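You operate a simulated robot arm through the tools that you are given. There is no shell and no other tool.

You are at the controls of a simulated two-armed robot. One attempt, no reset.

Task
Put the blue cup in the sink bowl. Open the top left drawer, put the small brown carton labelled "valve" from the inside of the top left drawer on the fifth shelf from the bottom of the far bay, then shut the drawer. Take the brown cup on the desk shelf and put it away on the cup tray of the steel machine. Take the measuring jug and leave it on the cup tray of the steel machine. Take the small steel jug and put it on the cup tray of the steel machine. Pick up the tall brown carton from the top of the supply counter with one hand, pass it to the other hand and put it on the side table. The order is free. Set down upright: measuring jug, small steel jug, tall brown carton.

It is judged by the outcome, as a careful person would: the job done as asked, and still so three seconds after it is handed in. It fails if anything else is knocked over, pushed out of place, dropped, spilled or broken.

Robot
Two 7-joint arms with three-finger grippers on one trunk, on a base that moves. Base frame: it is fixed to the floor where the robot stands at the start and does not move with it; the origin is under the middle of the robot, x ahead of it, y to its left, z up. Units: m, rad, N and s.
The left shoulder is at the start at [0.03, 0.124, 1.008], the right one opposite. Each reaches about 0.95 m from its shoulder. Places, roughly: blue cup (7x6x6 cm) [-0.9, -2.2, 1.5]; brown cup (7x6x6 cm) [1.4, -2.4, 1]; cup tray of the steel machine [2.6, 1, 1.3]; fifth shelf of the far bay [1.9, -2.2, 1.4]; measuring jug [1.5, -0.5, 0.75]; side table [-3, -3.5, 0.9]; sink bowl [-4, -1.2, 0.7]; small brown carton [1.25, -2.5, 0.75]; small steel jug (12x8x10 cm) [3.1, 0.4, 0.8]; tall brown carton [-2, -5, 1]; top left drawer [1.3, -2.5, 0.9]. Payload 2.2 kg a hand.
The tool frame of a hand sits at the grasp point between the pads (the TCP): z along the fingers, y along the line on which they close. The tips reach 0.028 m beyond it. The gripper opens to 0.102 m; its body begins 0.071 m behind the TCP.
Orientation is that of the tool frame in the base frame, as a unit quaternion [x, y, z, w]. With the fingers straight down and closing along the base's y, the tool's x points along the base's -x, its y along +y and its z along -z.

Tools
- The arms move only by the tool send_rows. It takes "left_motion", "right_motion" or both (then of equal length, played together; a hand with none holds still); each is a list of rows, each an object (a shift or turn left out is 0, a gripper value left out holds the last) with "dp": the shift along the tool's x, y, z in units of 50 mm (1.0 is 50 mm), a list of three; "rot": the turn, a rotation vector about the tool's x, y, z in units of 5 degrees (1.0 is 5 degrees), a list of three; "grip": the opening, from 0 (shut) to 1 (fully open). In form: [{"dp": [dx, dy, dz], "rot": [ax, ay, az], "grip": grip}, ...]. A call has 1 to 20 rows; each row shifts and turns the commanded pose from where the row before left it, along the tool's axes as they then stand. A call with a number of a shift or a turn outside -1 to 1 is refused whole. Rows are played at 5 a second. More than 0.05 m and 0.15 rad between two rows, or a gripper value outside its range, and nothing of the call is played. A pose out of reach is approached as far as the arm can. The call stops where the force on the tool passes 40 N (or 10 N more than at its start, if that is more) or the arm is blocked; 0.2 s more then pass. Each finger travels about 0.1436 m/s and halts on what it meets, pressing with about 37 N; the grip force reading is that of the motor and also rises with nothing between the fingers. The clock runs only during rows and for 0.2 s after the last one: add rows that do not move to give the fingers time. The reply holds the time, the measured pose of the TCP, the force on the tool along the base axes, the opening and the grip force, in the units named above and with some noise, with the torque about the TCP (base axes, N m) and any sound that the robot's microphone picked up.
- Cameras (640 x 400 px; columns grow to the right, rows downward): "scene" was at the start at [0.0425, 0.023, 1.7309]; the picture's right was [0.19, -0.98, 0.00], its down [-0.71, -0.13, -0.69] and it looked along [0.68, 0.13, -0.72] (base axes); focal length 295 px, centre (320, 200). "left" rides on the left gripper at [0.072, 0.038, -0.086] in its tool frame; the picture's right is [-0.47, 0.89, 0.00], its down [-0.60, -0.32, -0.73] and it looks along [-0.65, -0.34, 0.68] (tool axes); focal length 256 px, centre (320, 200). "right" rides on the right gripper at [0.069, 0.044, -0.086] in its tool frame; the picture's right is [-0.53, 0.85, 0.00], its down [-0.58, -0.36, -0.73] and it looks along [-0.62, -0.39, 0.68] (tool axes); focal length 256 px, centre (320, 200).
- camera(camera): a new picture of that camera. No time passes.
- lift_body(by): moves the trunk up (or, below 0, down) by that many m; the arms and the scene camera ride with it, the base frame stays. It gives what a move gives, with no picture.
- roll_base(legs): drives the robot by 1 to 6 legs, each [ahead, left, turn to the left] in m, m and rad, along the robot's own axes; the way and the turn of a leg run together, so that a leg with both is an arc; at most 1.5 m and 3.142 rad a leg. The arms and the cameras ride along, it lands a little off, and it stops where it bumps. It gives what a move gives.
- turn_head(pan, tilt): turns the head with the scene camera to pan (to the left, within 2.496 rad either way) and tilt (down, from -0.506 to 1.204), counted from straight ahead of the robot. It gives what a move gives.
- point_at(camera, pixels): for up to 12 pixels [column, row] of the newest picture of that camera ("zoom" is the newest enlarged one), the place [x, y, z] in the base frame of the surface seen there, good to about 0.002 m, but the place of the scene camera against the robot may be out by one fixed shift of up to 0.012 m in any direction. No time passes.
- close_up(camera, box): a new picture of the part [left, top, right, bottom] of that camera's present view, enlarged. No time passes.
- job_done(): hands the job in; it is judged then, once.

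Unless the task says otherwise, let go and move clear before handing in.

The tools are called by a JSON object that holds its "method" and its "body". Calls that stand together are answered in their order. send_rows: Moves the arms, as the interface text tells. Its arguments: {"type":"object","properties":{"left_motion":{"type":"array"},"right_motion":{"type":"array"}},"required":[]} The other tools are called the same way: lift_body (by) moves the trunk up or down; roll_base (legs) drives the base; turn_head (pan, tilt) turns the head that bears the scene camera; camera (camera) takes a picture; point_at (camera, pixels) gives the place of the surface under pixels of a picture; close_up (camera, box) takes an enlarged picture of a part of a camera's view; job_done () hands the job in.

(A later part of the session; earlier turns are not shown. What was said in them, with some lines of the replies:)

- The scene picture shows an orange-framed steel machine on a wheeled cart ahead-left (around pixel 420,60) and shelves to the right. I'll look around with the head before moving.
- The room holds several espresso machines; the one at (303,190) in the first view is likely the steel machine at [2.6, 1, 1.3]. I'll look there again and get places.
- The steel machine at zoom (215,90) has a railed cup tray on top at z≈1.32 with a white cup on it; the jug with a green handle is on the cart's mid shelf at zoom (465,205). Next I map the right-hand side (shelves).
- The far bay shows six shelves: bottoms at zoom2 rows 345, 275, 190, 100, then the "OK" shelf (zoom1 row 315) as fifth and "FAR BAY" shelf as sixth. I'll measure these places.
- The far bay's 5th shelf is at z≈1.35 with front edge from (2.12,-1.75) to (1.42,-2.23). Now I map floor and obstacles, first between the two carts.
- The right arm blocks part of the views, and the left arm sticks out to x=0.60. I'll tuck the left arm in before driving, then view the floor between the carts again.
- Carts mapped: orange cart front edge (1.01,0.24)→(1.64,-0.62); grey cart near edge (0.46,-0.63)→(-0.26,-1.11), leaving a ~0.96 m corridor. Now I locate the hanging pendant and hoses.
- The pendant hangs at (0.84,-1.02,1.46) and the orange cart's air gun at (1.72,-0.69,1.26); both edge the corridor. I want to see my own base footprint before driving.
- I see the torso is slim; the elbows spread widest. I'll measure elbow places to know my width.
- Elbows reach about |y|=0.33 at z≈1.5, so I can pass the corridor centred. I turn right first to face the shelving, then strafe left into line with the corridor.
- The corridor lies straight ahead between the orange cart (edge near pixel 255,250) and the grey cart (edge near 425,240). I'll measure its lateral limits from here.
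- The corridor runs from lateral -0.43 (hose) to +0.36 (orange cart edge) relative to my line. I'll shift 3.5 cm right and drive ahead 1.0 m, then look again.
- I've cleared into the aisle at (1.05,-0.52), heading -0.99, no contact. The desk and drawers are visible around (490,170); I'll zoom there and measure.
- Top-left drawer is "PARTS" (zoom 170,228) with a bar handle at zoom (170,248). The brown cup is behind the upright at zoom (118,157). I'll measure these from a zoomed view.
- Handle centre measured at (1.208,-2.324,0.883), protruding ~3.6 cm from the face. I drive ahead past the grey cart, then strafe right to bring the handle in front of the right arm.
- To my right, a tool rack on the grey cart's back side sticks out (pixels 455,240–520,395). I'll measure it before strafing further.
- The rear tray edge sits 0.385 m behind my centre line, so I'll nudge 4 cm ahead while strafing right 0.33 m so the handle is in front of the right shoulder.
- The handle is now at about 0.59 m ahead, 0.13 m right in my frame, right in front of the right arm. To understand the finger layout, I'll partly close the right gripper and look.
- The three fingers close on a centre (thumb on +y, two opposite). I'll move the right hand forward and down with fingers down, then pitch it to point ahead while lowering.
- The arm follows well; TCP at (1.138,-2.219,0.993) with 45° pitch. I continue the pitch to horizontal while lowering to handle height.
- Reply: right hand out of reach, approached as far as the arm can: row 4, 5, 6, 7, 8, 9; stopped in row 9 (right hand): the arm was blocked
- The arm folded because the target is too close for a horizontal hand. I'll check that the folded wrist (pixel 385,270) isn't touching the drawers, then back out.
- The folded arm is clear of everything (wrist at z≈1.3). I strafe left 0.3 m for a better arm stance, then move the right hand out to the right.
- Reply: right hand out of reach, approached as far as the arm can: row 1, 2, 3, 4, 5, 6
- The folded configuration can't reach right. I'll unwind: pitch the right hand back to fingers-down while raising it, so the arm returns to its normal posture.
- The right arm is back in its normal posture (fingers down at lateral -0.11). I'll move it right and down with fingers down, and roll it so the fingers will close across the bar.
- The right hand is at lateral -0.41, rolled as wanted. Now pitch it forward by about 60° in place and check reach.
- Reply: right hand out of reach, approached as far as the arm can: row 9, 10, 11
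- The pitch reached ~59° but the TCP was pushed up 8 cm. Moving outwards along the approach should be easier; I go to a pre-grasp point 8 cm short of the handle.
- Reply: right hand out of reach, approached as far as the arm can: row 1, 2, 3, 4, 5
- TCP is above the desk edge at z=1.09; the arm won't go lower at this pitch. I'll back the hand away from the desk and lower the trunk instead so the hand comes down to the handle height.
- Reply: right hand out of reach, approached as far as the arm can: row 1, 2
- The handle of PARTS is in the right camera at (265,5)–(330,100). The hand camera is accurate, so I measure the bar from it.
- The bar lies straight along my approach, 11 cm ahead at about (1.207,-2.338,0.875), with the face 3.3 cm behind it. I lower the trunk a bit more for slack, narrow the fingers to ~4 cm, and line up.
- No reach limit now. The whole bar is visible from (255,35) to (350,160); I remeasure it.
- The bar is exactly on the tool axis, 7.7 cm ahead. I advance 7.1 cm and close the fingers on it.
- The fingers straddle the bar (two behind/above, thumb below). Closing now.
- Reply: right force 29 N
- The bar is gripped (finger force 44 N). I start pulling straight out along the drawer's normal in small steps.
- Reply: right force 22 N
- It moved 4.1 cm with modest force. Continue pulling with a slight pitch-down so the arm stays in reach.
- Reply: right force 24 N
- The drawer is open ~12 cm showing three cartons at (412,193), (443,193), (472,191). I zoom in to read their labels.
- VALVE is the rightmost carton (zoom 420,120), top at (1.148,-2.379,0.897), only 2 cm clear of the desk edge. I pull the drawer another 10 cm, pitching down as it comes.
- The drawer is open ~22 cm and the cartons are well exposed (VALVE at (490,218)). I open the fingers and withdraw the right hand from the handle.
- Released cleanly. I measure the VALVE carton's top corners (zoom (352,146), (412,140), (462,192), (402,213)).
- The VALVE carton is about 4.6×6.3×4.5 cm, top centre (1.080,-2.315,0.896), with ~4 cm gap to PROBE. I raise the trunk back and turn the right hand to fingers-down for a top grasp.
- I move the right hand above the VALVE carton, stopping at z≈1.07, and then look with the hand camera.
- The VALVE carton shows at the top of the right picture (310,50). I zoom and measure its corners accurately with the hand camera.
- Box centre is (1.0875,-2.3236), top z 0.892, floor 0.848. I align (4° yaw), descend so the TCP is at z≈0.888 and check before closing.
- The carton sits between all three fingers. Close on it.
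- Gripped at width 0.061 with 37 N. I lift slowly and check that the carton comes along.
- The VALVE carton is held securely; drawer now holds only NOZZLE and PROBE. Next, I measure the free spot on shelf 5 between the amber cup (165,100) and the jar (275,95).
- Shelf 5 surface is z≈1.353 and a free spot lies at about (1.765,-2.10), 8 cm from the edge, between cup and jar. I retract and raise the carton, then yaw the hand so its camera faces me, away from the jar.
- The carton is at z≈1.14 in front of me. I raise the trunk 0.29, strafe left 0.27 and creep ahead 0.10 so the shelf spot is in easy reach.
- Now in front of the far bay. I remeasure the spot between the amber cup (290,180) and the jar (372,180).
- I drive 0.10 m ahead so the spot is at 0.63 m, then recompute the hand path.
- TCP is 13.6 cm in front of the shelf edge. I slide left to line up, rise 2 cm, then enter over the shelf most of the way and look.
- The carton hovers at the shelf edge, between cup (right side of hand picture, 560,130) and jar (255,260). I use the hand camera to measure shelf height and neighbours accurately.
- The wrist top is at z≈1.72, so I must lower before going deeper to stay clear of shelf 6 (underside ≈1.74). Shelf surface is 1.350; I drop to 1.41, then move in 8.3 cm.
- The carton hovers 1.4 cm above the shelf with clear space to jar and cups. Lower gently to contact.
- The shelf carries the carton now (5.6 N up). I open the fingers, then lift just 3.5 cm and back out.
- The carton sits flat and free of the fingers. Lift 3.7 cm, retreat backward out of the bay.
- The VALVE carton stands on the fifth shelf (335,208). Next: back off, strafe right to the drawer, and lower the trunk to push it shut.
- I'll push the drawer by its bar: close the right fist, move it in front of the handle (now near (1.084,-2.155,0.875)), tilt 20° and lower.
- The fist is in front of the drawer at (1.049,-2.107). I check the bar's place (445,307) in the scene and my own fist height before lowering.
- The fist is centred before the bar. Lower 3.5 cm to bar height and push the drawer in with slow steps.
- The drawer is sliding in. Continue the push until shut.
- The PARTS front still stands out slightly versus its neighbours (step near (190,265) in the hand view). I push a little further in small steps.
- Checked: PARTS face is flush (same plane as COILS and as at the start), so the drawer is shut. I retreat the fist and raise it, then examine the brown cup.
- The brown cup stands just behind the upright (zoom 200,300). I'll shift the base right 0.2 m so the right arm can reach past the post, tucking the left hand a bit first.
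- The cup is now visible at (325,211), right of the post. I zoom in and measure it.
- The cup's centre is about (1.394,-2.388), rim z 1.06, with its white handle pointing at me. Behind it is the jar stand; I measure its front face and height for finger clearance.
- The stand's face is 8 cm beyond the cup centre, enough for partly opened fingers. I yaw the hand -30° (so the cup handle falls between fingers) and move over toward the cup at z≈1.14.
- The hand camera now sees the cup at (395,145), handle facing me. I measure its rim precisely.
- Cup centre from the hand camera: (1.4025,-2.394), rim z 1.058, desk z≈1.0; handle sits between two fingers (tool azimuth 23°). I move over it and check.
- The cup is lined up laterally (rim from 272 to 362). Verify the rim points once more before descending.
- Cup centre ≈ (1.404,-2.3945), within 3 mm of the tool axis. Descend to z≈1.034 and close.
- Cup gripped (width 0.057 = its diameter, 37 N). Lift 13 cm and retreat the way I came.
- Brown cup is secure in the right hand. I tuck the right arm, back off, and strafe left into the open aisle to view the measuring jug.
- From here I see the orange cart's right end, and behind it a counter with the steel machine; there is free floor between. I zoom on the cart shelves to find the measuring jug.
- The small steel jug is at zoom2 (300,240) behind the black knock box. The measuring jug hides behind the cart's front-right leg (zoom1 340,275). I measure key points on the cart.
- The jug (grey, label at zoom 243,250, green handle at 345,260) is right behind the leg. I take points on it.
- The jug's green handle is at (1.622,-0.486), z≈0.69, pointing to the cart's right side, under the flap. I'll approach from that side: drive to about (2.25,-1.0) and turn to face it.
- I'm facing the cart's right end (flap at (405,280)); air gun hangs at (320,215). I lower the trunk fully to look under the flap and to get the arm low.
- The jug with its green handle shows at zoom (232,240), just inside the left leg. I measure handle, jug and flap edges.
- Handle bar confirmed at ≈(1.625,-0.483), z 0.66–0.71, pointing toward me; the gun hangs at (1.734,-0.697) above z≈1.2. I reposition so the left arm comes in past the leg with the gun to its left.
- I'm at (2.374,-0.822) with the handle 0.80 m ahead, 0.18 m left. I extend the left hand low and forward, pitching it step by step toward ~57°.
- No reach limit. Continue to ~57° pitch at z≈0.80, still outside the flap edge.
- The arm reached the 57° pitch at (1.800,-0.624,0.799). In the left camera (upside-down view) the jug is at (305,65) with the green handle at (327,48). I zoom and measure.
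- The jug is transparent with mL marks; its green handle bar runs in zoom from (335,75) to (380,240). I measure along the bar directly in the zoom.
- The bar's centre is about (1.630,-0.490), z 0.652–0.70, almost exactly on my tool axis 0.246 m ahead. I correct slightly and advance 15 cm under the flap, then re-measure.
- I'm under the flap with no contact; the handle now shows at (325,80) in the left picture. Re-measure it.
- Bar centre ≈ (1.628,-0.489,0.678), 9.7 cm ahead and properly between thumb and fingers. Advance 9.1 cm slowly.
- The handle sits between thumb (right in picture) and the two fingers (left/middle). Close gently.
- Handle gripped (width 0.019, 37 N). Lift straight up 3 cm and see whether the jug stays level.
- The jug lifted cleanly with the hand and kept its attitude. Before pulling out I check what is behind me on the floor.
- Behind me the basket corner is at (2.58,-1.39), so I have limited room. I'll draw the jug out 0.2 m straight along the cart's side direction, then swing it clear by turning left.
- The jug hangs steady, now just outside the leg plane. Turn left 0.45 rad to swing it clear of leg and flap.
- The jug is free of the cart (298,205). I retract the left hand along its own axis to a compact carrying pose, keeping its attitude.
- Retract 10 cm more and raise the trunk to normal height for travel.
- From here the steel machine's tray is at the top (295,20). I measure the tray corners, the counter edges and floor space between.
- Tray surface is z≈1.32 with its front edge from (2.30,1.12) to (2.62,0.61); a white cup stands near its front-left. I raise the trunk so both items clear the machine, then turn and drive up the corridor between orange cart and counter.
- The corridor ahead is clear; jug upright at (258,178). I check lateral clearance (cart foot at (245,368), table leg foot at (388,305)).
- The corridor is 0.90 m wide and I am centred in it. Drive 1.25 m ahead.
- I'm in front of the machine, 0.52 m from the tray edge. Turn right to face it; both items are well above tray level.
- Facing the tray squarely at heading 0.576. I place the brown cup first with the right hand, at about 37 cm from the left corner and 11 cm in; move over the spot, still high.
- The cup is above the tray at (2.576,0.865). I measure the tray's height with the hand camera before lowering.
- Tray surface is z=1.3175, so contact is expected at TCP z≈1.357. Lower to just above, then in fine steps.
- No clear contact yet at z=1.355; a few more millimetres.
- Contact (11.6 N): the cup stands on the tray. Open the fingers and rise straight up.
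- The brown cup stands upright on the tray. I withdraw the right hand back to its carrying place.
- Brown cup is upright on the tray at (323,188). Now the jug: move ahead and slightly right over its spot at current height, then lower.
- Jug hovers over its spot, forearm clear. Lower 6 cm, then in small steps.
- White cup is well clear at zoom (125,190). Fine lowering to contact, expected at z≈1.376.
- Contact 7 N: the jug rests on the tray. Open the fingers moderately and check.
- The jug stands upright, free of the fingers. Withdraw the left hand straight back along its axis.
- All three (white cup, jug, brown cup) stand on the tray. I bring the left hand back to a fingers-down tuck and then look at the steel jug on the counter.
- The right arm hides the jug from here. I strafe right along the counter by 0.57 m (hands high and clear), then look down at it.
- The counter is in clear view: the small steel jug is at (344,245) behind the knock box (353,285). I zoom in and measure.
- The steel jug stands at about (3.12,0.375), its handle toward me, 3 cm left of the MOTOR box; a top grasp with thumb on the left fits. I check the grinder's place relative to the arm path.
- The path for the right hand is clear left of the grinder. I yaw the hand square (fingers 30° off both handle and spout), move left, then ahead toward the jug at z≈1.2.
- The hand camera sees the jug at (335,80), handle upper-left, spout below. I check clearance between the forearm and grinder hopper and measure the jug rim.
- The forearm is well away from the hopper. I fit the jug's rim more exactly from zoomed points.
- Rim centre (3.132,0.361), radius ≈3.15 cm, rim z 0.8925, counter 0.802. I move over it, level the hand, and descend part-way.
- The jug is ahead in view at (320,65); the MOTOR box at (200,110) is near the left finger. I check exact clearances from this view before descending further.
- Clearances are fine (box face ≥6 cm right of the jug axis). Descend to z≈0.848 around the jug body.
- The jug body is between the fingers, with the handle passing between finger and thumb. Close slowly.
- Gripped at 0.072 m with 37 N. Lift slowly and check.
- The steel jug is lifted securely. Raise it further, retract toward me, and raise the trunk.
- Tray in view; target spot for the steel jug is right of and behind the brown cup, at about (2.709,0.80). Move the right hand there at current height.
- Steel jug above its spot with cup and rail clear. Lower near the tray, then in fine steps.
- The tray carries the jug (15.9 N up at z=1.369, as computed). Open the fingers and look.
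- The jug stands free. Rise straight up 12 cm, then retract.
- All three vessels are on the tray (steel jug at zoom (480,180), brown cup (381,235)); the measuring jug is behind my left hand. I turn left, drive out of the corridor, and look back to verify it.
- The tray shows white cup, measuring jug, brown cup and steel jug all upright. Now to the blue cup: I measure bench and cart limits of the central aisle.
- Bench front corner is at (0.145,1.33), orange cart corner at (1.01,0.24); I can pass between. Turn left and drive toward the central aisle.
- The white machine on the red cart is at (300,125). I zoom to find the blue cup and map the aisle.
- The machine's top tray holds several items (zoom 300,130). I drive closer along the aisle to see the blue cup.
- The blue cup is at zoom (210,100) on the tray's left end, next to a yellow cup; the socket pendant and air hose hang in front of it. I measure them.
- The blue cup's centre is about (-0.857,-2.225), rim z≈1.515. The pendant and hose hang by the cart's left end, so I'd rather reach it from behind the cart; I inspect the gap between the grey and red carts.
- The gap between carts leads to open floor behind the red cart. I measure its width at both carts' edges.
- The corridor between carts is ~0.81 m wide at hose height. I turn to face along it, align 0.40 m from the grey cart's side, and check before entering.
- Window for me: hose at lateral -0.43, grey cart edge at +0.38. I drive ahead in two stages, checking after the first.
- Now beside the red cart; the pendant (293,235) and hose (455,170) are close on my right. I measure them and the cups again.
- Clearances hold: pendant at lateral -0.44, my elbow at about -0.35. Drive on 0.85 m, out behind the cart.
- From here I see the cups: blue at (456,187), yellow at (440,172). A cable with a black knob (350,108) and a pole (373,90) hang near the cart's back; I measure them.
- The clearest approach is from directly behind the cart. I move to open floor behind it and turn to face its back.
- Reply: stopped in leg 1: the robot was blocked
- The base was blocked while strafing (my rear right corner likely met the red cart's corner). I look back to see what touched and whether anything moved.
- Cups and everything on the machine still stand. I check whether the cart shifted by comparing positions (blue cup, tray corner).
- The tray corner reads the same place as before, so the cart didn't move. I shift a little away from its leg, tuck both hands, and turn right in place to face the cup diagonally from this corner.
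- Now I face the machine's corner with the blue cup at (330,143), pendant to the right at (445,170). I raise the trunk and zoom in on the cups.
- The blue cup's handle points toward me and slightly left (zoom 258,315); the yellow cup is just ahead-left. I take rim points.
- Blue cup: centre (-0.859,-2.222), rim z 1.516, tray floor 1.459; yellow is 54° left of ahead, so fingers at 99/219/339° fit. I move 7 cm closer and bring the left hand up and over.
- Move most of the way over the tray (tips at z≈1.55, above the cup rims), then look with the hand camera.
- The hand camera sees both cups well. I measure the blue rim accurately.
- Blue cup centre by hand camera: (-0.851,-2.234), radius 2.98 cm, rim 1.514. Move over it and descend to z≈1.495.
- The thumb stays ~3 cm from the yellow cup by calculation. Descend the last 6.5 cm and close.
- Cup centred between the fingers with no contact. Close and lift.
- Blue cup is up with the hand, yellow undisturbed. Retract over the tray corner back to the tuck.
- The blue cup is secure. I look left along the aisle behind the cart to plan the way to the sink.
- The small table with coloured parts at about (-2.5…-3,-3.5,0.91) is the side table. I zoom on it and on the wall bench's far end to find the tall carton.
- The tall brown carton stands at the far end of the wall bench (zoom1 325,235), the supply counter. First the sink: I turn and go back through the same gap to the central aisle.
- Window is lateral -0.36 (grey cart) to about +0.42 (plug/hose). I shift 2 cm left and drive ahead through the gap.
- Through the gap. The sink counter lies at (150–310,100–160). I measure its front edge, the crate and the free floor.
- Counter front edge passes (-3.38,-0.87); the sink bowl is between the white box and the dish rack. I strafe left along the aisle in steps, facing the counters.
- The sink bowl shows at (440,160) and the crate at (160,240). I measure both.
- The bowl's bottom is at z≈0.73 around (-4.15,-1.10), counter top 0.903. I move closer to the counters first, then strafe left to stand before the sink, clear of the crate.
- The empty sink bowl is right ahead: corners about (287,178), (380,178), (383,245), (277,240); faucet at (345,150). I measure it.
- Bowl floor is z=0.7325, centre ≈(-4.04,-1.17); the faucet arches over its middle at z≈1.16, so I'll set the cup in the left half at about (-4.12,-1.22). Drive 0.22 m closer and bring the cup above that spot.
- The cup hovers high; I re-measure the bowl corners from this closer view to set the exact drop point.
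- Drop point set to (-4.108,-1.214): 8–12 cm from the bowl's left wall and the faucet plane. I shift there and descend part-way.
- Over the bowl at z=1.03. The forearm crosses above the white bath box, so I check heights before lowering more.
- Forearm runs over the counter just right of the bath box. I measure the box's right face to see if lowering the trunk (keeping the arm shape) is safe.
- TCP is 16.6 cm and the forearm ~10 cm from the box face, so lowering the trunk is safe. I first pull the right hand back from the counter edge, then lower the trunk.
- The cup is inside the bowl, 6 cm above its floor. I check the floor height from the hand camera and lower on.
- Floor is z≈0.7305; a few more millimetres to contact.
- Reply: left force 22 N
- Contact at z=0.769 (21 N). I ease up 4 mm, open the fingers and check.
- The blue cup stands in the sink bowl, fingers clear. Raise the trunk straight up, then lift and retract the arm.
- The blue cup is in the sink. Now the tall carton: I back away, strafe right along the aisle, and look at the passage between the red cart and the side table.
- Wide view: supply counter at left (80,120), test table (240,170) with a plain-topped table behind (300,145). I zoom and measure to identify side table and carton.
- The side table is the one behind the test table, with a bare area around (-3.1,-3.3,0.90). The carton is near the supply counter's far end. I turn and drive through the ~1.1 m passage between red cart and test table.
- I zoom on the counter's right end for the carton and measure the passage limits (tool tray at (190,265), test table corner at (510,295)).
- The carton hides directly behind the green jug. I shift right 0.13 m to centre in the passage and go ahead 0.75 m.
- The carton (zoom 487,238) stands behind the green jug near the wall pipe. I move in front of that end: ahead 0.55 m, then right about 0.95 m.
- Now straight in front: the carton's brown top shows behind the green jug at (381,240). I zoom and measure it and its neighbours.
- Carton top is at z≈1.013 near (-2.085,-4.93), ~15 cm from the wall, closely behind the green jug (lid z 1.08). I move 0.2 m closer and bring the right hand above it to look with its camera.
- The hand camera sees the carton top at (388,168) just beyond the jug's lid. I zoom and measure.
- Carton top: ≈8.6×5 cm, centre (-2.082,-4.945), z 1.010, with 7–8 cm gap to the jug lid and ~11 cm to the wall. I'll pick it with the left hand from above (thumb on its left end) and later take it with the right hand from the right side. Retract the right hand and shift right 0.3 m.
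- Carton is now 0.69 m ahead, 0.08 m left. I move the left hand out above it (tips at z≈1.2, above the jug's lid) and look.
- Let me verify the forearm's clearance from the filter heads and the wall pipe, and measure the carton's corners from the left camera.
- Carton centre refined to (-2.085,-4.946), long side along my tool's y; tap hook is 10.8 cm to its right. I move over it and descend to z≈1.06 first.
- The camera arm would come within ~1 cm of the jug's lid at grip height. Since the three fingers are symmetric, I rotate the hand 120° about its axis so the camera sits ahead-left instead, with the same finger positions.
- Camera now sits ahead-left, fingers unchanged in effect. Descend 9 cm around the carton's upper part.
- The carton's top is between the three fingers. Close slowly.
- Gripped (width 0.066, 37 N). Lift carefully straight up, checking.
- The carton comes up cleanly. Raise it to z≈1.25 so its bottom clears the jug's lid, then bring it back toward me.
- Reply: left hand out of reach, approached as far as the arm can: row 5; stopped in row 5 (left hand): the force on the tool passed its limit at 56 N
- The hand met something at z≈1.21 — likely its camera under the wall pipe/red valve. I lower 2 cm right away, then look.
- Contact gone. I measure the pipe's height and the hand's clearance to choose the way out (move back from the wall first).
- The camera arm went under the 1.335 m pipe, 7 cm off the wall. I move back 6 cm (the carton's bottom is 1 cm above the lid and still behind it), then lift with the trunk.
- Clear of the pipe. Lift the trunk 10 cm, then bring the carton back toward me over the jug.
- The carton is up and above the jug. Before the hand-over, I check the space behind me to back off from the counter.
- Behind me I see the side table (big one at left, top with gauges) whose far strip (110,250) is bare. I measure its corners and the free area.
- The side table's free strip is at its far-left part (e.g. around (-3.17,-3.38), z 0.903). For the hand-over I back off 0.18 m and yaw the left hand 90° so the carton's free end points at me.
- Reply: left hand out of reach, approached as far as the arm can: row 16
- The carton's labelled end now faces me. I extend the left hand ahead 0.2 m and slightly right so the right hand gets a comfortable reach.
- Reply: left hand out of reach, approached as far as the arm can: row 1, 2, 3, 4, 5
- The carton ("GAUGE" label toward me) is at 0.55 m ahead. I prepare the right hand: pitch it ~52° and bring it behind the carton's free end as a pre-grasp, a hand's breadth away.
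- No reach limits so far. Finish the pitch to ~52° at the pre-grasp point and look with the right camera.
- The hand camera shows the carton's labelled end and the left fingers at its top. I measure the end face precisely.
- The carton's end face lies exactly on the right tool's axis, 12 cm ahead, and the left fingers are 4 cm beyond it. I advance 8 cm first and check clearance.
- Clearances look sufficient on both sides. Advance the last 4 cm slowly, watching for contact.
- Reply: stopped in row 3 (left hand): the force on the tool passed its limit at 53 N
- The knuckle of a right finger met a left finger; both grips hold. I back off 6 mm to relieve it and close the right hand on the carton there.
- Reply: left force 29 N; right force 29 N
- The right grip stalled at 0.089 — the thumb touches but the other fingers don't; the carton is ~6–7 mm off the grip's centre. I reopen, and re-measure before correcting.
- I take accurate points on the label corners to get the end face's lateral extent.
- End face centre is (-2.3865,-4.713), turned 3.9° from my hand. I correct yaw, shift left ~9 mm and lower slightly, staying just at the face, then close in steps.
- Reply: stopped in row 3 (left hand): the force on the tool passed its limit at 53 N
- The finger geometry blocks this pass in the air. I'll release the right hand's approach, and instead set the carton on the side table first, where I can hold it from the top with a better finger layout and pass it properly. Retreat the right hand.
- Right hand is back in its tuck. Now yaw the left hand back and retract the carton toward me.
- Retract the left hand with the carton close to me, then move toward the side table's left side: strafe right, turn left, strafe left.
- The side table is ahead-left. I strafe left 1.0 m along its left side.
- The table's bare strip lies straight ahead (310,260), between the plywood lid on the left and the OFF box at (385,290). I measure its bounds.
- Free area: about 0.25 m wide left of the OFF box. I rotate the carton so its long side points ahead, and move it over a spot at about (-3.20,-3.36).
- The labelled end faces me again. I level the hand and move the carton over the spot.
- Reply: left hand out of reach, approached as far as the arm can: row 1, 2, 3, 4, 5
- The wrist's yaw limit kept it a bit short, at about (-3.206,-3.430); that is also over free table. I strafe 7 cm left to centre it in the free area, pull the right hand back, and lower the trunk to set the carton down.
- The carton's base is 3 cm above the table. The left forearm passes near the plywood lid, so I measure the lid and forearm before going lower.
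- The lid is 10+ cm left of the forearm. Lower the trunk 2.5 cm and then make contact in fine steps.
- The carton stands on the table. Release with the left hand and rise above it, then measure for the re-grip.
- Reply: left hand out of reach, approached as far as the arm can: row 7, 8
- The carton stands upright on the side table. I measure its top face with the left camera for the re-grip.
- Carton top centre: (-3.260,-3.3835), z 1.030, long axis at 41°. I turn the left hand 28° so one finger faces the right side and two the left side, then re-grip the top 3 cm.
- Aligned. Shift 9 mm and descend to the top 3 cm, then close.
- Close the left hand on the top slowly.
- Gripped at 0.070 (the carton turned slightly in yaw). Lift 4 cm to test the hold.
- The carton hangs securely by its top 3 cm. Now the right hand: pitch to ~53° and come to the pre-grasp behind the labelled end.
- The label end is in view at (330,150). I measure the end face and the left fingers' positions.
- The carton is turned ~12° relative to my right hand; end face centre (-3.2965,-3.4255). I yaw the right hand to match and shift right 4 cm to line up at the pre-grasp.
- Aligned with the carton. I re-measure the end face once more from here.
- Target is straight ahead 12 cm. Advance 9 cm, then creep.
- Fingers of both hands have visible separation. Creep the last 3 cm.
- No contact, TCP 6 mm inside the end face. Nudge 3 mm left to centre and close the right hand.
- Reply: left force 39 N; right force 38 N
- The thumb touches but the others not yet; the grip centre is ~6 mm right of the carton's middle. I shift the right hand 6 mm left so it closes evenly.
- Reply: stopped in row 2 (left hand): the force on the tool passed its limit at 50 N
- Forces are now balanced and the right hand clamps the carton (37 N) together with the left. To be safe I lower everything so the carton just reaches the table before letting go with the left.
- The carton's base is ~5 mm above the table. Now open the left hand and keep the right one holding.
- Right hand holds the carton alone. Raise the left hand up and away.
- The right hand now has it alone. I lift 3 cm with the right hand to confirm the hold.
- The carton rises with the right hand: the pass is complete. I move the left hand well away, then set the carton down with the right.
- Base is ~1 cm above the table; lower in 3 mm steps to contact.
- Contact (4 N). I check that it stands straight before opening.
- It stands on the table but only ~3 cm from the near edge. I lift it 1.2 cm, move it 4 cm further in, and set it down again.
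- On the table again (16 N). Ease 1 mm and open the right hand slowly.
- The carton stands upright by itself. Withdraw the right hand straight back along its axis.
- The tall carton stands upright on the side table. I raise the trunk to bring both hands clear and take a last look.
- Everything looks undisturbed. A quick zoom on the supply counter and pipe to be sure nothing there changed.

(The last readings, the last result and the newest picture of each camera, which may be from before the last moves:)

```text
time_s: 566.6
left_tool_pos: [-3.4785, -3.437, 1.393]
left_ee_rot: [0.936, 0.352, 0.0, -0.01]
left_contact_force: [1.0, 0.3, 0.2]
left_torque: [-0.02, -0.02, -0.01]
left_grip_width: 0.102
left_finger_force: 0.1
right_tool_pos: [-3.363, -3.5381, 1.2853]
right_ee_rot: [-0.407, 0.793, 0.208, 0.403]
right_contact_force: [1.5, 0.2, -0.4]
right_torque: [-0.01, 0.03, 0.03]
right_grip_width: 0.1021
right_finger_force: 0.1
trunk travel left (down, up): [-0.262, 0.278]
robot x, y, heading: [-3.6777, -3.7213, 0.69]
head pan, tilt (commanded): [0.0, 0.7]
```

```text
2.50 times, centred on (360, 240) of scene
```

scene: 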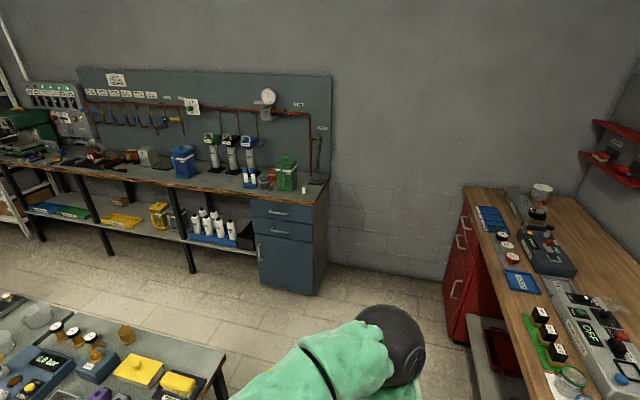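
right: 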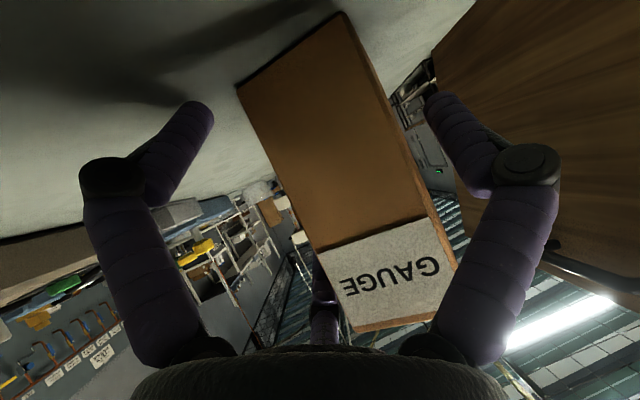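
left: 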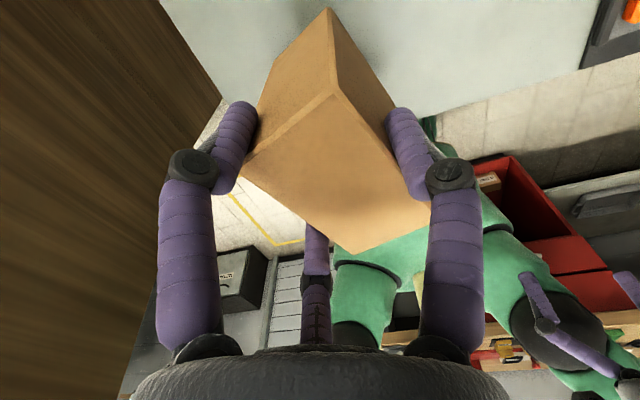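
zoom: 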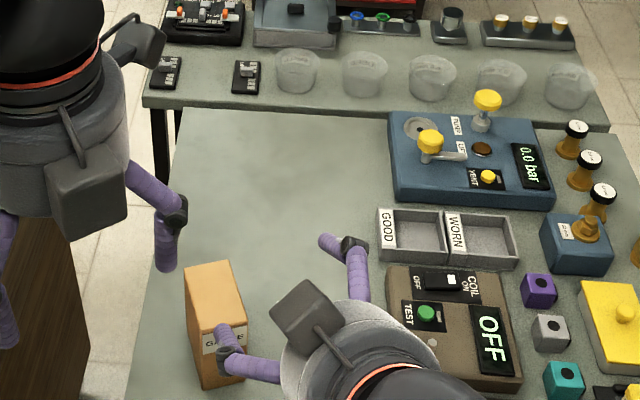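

The supply counter, pipe and valve look as they did before. The tall carton stands upright on the side table, all the other items are placed, the drawer is shut and both hands are empty and clear. I hand the job in.

{"method": "job_done", "body": {}}

```text
The job is handed in.
```

I finished every item on the list and handed the job in; I don't have the judge's result.

| Item | Where it is now |
|---|---|
| Blue cup | In the sink bowl, standing upright |
| Small "valve" carton | On the fifth shelf of the far bay; the top left drawer is shut, flush with its neighbours |
| Brown cup | On the cup tray of the steel machine |
| Measuring jug | On the cup tray, upright |
| Small steel jug | On the cup tray, upright |
| Tall brown carton | On the side table, upright |

**How the tall carton was passed:** My first try at passing it in the air failed because the fingers of the two hands got in each other's way. I then stood the carton on the side table and took a fresh grip near its top with the left hand. I lifted it, gripped it with the right hand as well, lowered it to just above the table and let go with the left. The right hand then lifted it alone and set it down about 7 cm in from the table's near edge.

**Contacts along the way:**
- **Red cart:** my base bumped a leg while I was strafing. The tray corner measured the same place before and after, and the cups on top stayed standing.
- **Wall pipe above the supply counter:** the left hand pressed up against it briefly, at about 56 N. The pipe, the valve and the items on that counter looked the same afterwards.

When I left the tray, all three vessels and the white cup already on it were standing. I did not go back to check the tray, the far bay or the inside of the sink bowl at the end.
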